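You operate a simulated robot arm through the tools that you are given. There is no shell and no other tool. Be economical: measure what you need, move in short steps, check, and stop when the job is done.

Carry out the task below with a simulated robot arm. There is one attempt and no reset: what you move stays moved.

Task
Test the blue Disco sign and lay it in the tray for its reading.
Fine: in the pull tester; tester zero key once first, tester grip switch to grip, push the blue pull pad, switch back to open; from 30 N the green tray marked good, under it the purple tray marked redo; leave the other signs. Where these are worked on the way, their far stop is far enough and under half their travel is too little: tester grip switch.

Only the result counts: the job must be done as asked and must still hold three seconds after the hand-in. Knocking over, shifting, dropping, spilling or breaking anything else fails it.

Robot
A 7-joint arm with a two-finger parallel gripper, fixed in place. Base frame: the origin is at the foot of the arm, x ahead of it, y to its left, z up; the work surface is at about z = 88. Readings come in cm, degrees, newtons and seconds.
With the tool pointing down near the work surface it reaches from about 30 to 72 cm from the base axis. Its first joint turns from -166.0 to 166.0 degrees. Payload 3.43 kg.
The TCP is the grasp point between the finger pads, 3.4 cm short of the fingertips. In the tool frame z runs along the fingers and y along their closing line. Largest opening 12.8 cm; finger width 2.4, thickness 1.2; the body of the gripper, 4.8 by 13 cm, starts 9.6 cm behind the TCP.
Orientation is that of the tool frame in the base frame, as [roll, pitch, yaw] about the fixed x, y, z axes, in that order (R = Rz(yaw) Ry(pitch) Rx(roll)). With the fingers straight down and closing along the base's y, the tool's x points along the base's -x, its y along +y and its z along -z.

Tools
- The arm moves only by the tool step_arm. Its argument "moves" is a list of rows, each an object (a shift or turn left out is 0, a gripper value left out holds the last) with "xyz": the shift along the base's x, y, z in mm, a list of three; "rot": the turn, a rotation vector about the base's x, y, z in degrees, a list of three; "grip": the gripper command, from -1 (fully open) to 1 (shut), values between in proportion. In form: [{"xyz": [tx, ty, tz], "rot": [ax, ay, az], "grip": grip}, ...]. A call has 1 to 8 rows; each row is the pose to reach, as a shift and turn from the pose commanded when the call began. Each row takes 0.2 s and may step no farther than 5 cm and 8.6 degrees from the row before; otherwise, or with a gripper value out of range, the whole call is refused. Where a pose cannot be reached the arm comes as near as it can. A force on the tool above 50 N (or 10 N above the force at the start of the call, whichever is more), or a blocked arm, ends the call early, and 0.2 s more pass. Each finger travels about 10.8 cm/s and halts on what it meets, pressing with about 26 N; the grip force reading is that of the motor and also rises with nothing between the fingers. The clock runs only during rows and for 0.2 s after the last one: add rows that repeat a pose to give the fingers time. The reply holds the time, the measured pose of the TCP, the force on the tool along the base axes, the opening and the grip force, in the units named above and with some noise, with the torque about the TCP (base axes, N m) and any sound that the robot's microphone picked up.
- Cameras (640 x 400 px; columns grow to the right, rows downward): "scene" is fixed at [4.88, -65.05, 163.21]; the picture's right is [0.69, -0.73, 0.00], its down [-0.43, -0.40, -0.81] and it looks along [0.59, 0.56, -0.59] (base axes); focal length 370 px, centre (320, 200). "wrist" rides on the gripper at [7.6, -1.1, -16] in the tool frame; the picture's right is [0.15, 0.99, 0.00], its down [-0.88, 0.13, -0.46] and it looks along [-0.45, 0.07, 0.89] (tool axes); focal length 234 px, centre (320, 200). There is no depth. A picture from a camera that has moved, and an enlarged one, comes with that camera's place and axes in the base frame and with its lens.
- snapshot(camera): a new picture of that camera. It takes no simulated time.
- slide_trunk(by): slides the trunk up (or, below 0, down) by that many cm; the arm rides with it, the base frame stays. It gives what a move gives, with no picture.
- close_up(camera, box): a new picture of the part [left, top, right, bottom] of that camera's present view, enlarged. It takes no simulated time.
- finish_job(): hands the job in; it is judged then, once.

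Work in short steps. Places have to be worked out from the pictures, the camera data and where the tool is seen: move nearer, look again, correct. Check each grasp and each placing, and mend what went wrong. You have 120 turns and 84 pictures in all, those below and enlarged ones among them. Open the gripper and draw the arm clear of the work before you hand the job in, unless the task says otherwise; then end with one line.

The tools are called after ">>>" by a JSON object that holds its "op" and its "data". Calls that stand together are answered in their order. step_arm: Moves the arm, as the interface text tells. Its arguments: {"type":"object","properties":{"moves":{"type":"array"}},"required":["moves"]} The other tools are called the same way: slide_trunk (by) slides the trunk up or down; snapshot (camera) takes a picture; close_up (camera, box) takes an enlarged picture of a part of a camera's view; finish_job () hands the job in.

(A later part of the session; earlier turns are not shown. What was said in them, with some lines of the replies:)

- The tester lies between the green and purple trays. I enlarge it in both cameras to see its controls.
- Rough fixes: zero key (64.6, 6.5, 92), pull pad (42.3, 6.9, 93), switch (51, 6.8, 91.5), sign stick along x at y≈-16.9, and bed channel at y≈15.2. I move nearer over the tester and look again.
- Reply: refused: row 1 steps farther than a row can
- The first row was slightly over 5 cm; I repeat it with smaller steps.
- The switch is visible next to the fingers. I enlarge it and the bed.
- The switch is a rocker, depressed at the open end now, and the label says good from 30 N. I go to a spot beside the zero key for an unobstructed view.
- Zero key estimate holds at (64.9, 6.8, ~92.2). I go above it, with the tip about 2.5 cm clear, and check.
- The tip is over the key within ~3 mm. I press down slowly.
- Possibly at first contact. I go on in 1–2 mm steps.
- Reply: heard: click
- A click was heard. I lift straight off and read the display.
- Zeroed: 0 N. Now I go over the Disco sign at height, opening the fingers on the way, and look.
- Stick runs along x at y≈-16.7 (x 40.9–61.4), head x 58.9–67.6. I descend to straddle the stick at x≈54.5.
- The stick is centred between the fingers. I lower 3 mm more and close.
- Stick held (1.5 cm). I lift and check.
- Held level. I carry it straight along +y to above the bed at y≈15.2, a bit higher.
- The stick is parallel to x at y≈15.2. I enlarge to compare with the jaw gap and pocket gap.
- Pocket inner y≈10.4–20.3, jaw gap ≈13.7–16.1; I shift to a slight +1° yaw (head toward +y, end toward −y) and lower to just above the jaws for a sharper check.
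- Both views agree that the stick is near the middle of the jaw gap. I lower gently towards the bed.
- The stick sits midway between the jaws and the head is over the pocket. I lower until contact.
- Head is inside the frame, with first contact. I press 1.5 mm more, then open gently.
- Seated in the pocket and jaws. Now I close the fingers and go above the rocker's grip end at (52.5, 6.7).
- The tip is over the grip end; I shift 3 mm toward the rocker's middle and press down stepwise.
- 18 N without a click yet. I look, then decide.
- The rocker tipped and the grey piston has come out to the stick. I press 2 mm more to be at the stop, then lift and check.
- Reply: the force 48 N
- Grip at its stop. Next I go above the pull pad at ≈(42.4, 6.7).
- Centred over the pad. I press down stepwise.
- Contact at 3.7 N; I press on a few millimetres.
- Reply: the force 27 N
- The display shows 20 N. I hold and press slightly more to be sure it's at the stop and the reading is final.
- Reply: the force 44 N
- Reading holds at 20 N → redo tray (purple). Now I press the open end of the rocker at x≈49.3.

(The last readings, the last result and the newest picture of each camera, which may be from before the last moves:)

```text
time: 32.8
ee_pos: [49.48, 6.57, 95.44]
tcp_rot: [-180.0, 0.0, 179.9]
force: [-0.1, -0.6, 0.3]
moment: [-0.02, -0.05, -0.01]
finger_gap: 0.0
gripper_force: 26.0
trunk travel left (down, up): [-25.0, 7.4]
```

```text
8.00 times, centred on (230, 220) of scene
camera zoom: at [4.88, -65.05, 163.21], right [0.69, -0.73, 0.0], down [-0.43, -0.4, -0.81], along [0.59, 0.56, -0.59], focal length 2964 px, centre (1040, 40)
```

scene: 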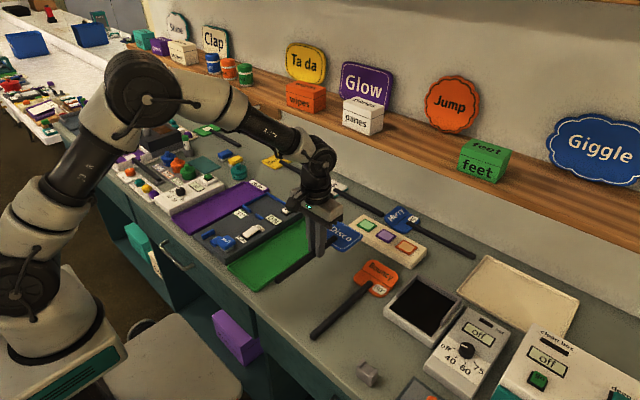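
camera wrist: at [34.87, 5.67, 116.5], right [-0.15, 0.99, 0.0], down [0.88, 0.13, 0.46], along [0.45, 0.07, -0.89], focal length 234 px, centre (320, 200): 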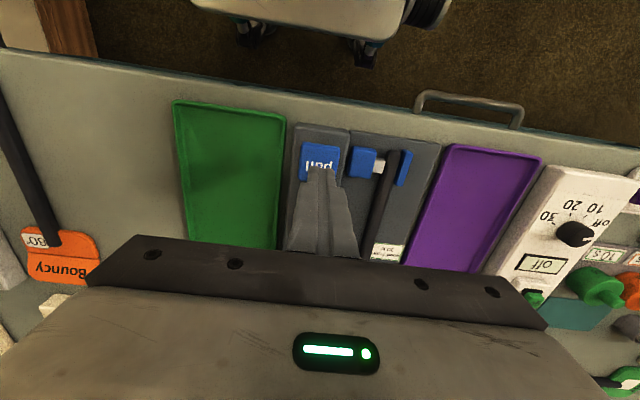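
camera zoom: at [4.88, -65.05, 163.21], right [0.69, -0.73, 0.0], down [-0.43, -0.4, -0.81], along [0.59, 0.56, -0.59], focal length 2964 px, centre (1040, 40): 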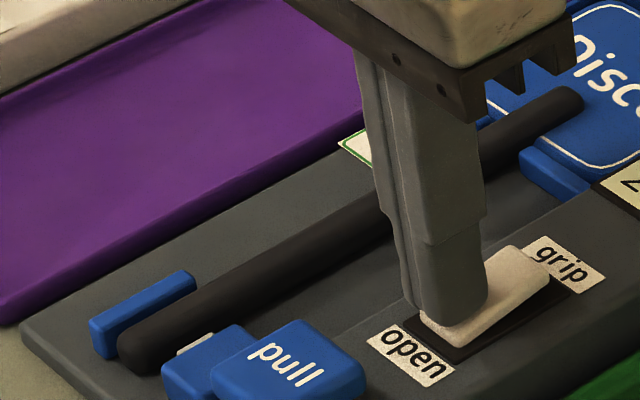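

It has snapped to open and the piston retracted. I press to the stop, then rise.

>>> {"op": "step_arm", "data": {"moves": [{"xyz": [0, 0, -2]}, {"xyz": [0, 0, -3]}, {"xyz": [0, 0, -3]}]}}

>>> {"op": "step_arm", "data": {"moves": [{"xyz": [0, 0, 30]}, {"xyz": [0, 0, 75], "grip": 0.5}, {"xyz": [25, 42, 80], "grip": 0.5}, {"xyz": [52, 80, 80], "grip": 0.5}, {"xyz": [52, 86, 80], "grip": 0.5}]}}

>>> {"op": "close_up", "data": {"camera": "scene", "box": [160, 150, 320, 250]}}

>>> {"op": "snapshot", "data": {"camera": "wrist"}}

```text
time: 33.6
ee_pos: [49.46, 6.63, 95.47]
tcp_rot: [180.0, 0.4, 180.0]
force: [-1.2, -0.9, 34.8]
moment: [-0.03, -0.36, 0.05]
finger_gap: 0.0
gripper_force: 26.0
trunk travel left (down, up): [-25.0, 7.4]
```

```text
time: 34.8
ee_pos: [54.5, 15.34, 103.21]
tcp_rot: [-179.9, 0.0, 179.9]
force: [-0.3, -0.3, -1.0]
moment: [-0.05, 0.02, 0.01]
finger_gap: 3.21
gripper_force: 0.0
trunk travel left (down, up): [-25.0, 7.4]
```

```text
4.00 times, centred on (240, 200) of scene
camera zoom: at [4.88, -65.05, 163.21], right [0.69, -0.73, 0.0], down [-0.43, -0.4, -0.81], along [0.59, 0.56, -0.59], focal length 1482 px, centre (640, 200)
```

zoom: 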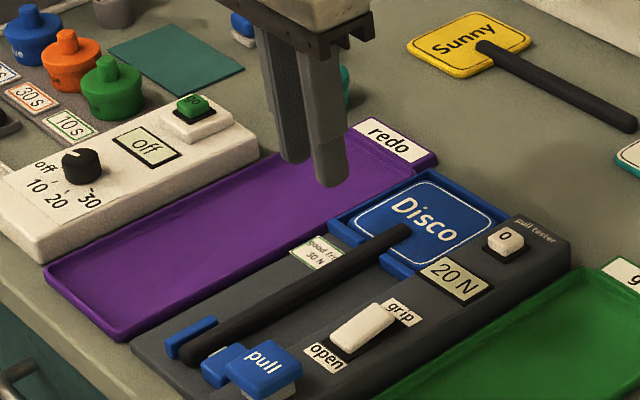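

```text
41 pictures are left
camera wrist: at [46.89, 14.27, 119.1], right [-0.15, 0.99, 0.0], down [0.88, 0.13, 0.46], along [0.45, 0.07, -0.89], focal length 234 px, centre (320, 200)
```

wrist: 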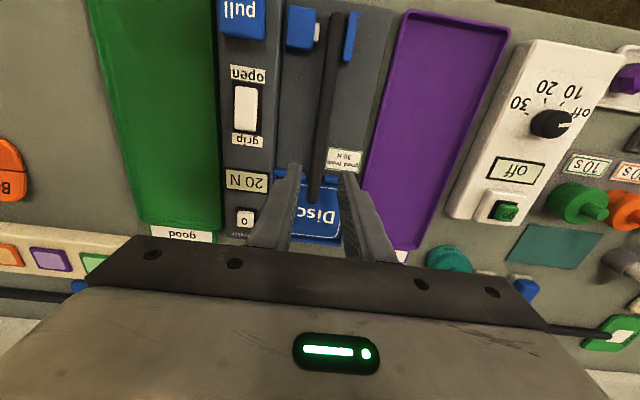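

Switch is back at open with reading 20 N. I lower over the stick and grasp it as before.

>>> {"op": "step_arm", "data": {"moves": [{"xyz": [0, -1, -40], "grip": 0.5}, {"xyz": [0, -1, -75], "grip": 0.5}, {"xyz": [0, -1, -95], "grip": 0.5}, {"xyz": [0, -1, -106], "grip": 0.5}, {"xyz": [0, -1, -106], "grip": 0.75}, {"xyz": [0, -1, -106], "grip": 1}, {"xyz": [0, -1, -106], "grip": 1}, {"xyz": [0, -1, -106], "grip": 1}]}}

```text
time: 36.6
ee_pos: [54.59, 15.21, 92.56]
tcp_rot: [180.0, 0.0, -180.0]
force: [3.1, -2.7, 9.8]
moment: [-0.14, -0.01, 0.06]
finger_gap: 1.51
gripper_force: 26.1
trunk travel left (down, up): [-25.0, 7.4]
```

Gripped at 1.51 cm. I lift straight up and check.

>>> {"op": "step_arm", "data": {"moves": [{"xyz": [0, 0, 10]}, {"xyz": [0, 0, 30]}, {"xyz": [0, 0, 65]}, {"xyz": [0, 0, 90]}, {"xyz": [0, 0, 90]}]}}

>>> {"op": "step_arm", "data": {"moves": [{"xyz": [0, 30, 10]}, {"xyz": [0, 70, 10]}, {"xyz": [0, 105, 10]}, {"xyz": [0, 128, 10]}, {"xyz": [0, 128, 10]}]}}

>>> {"op": "snapshot", "data": {"camera": "wrist"}}

>>> {"op": "close_up", "data": {"camera": "scene", "box": [140, 130, 300, 230]}}

```text
time: 37.8
ee_pos: [54.52, 15.09, 101.53]
tcp_rot: [179.9, 0.0, 180.0]
force: [0.1, 0.3, 0.1]
moment: [-0.02, 0.04, -0.01]
finger_gap: 1.51
gripper_force: 26.1
trunk travel left (down, up): [-25.0, 7.4]
```

```text
time: 39.0
ee_pos: [54.35, 28.13, 102.31]
tcp_rot: [180.0, 0.0, -180.0]
force: [-0.4, -0.7, 0.1]
moment: [-0.06, 0.01, 0.0]
finger_gap: 1.48
gripper_force: 26.0
trunk travel left (down, up): [-25.0, 7.4]
```

```text
40 pictures are left
camera wrist: at [46.74, 27.03, 118.28], right [-0.15, 0.99, 0.0], down [0.88, 0.13, 0.46], along [0.45, 0.07, -0.89], focal length 234 px, centre (320, 200)
```

wrist: 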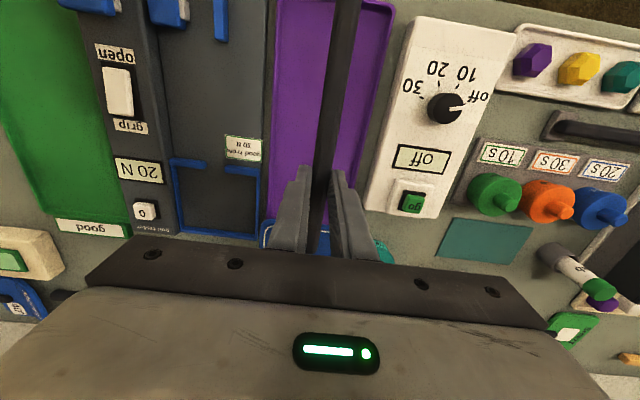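

```text
4.00 times, centred on (220, 180) of scene
camera zoom: at [4.88, -65.05, 163.21], right [0.69, -0.73, 0.0], down [-0.43, -0.4, -0.81], along [0.59, 0.56, -0.59], focal length 1482 px, centre (720, 280)
```

zoom: 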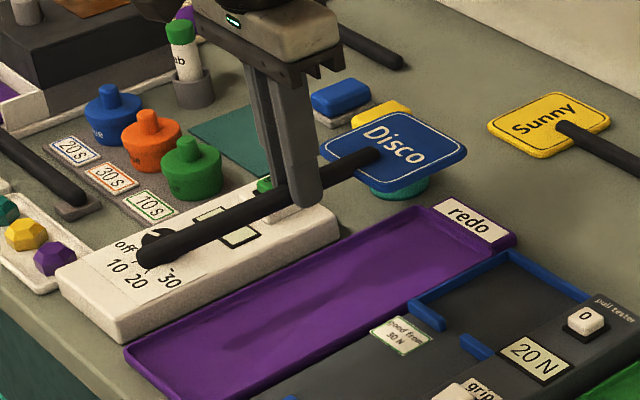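

Tray inner span about x 39.8–68, y 22.5–33.3; the sign spans x 40.6–67.9. I shift −3 mm in x, −2 mm in y and lower to just above the rim.

>>> {"op": "step_arm", "data": {"moves": [{"xyz": [-3, -2, -30]}, {"xyz": [-3, -2, -55]}, {"xyz": [-3, -2, -70]}, {"xyz": [-3, -2, -70]}]}}

>>> {"op": "close_up", "data": {"camera": "scene", "box": [160, 150, 288, 230]}}

>>> {"op": "snapshot", "data": {"camera": "wrist"}}

```text
time: 40.0
ee_pos: [54.16, 27.9, 95.37]
tcp_rot: [179.9, -0.1, 179.9]
force: [-0.6, 0.1, -0.2]
moment: [0.0, 0.02, 0.0]
finger_gap: 1.51
gripper_force: 26.3
trunk travel left (down, up): [-25.0, 7.4]
```

```text
5.00 times, centred on (224, 190) of scene
camera zoom: at [4.88, -65.05, 163.21], right [0.69, -0.73, 0.0], down [-0.43, -0.4, -0.81], along [0.59, 0.56, -0.59], focal length 1853 px, centre (800, 250)
```

zoom: 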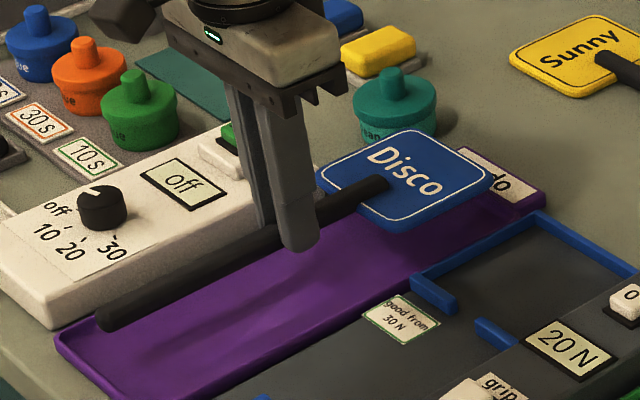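

```text
37 pictures are left
camera wrist: at [46.48, 26.73, 111.31], right [-0.15, 0.99, 0.0], down [0.88, 0.13, 0.46], along [0.45, 0.07, -0.89], focal length 234 px, centre (320, 200)
```

wrist: 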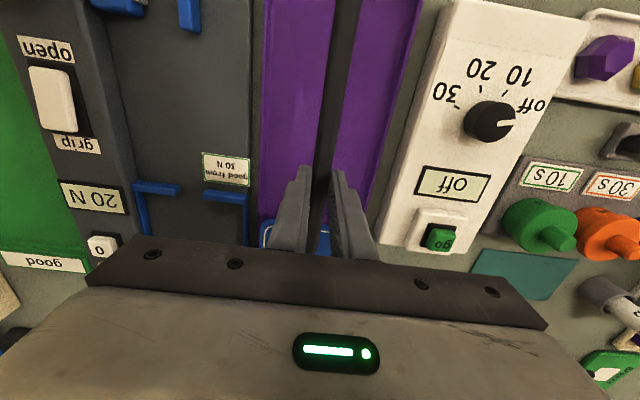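

Near end has about 1 cm margin, far end less; I shift another −3 mm in x and lower to contact.

>>> {"op": "step_arm", "data": {"moves": [{"xyz": [-3, 0, -12]}, {"xyz": [-3, 0, -20]}, {"xyz": [-3, 0, -26]}, {"xyz": [-3, 0, -29]}, {"xyz": [-3, 0, -31]}, {"xyz": [-3, 0, -31]}]}}

>>> {"op": "close_up", "data": {"camera": "scene", "box": [160, 150, 288, 230]}}

```text
time: 41.4
ee_pos: [53.94, 27.78, 92.35]
tcp_rot: [180.0, 0.0, 179.9]
force: [0.2, 0.4, -0.6]
moment: [0.02, 0.02, 0.01]
finger_gap: 1.49
gripper_force: 25.6
trunk travel left (down, up): [-25.0, 7.4]
```

```text
5.00 times, centred on (224, 190) of scene
camera zoom: at [4.88, -65.05, 163.21], right [0.69, -0.73, 0.0], down [-0.43, -0.4, -0.81], along [0.59, 0.56, -0.59], focal length 1853 px, centre (800, 250)
```

zoom: 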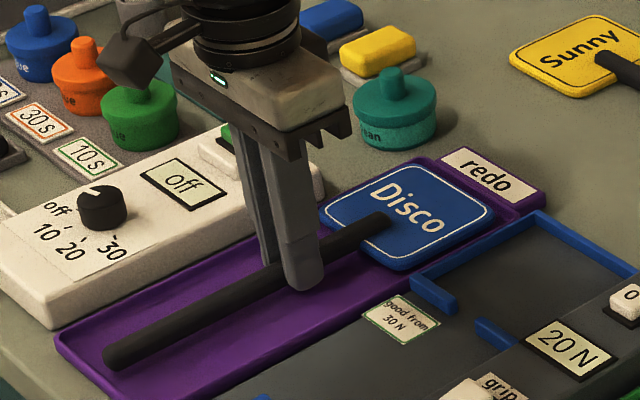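

The sign lies over the tray symmetrically. I lower the last millimetres to contact.

>>> {"op": "step_arm", "data": {"moves": [{"xyz": [0, 0, -2]}, {"xyz": [0, 0, -3]}, {"xyz": [0, 0, -4]}, {"xyz": [0, 0, -5]}]}}

```text
time: 42.4
ee_pos: [53.84, 27.84, 91.83]
tcp_rot: [179.9, -0.1, 180.0]
force: [-0.8, 0.1, -0.1]
moment: [0.02, -0.06, -0.02]
finger_gap: 1.53
gripper_force: 26.4
trunk travel left (down, up): [-25.0, 7.4]
```

No contact yet; a few more millimetres.

>>> {"op": "step_arm", "data": {"moves": [{"xyz": [0, 0, -1]}, {"xyz": [0, 0, -2]}, {"xyz": [0, 0, -3]}]}}

>>> {"op": "close_up", "data": {"camera": "scene", "box": [160, 150, 288, 230]}}

```text
time: 43.2
ee_pos: [53.85, 27.87, 91.82]
tcp_rot: [179.9, 0.2, -179.9]
force: [-2.6, -0.7, 22.7]
moment: [-0.26, 1.05, -0.07]
finger_gap: 1.5
gripper_force: 26.1
trunk travel left (down, up): [-25.0, 7.4]
```

```text
5.00 times, centred on (224, 190) of scene
camera zoom: at [4.88, -65.05, 163.21], right [0.69, -0.73, 0.0], down [-0.43, -0.4, -0.81], along [0.59, 0.56, -0.59], focal length 1853 px, centre (800, 250)
```

zoom: 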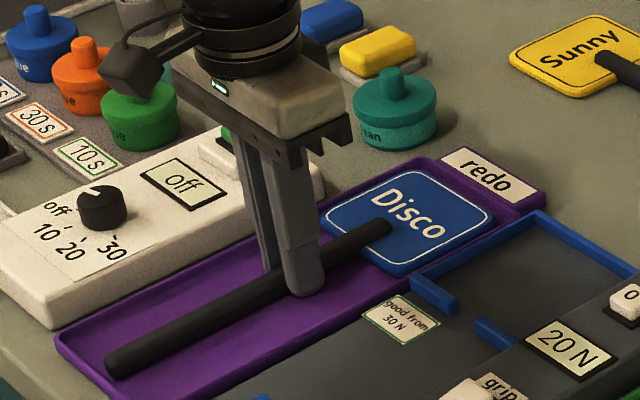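

Firm contact on the tray floor. I back off 2 mm, open moderately and rise.

>>> {"op": "step_arm", "data": {"moves": [{"xyz": [0, 0, 3]}, {"xyz": [0, 0, 3], "grip": 0.7}, {"xyz": [0, 0, 3], "grip": 0.5}, {"xyz": [0, 0, 3], "grip": 0.5}, {"xyz": [0, 0, 40], "grip": 0.5}, {"xyz": [0, 0, 80], "grip": 0.5}, {"xyz": [0, 0, 125], "grip": 0.5}, {"xyz": [0, 0, 170], "grip": 0.5}]}}

>>> {"op": "step_arm", "data": {"moves": [{"xyz": [-40, -20, 10]}, {"xyz": [-80, -40, 20]}, {"xyz": [-120, -60, 30]}, {"xyz": [-150, -90, 40]}]}}

>>> {"op": "snapshot", "data": {"camera": "scene"}}

>>> {"op": "close_up", "data": {"camera": "scene", "box": [160, 150, 320, 250]}}

>>> {"op": "snapshot", "data": {"camera": "wrist"}}

```text
time: 45.0
ee_pos: [53.83, 27.79, 108.58]
tcp_rot: [-180.0, 0.0, -180.0]
force: [-0.6, -0.6, 0.1]
moment: [-0.02, -0.01, 0.01]
finger_gap: 3.16
gripper_force: 0.0
trunk travel left (down, up): [-25.0, 7.4]
```

```text
time: 46.0
ee_pos: [38.92, 18.96, 112.81]
tcp_rot: [-179.9, 0.1, 180.0]
force: [0.6, 0.4, -0.5]
moment: [-0.02, -0.02, -0.01]
finger_gap: 3.19
gripper_force: 0.1
trunk travel left (down, up): [-25.0, 7.4]
```

```text
34 pictures are left
```

scene: 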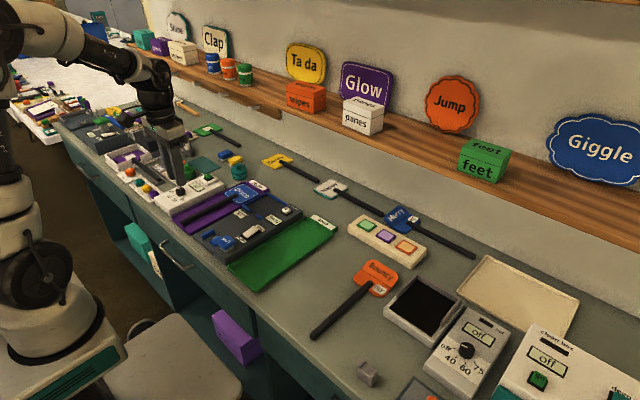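

```text
4.00 times, centred on (240, 200) of scene
camera zoom: at [4.88, -65.05, 163.21], right [0.69, -0.73, 0.0], down [-0.43, -0.4, -0.81], along [0.59, 0.56, -0.59], focal length 1482 px, centre (640, 200)
```

zoom: 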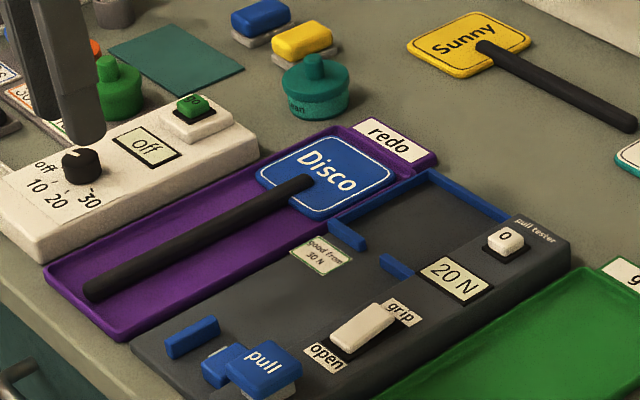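

```text
32 pictures are left
camera wrist: at [31.28, 17.95, 128.65], right [-0.15, 0.99, 0.0], down [0.88, 0.13, 0.46], along [0.45, 0.07, -0.89], focal length 234 px, centre (320, 200)
```

wrist: 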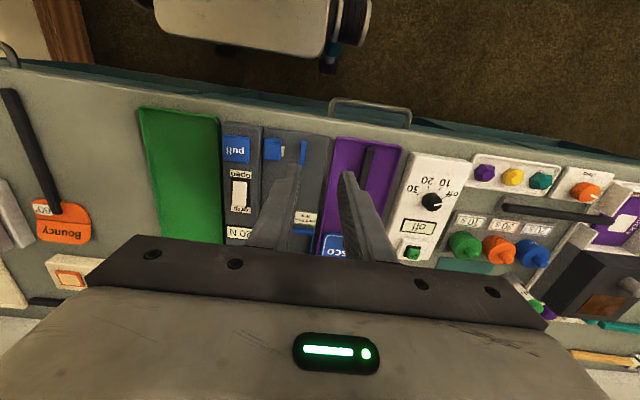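

The Disco sign lies flat in the purple redo tray, the switch is at open, and the arm is clear. I hand it in.

>>> {"op": "finish_job", "data": {}}

```text
The job is handed in.
```

The blue Disco sign tested at 20 N, under the 30 N limit, so it now lies in the purple redo tray; the tester switch is back at open, the other signs were not touched, and the job is handed in.
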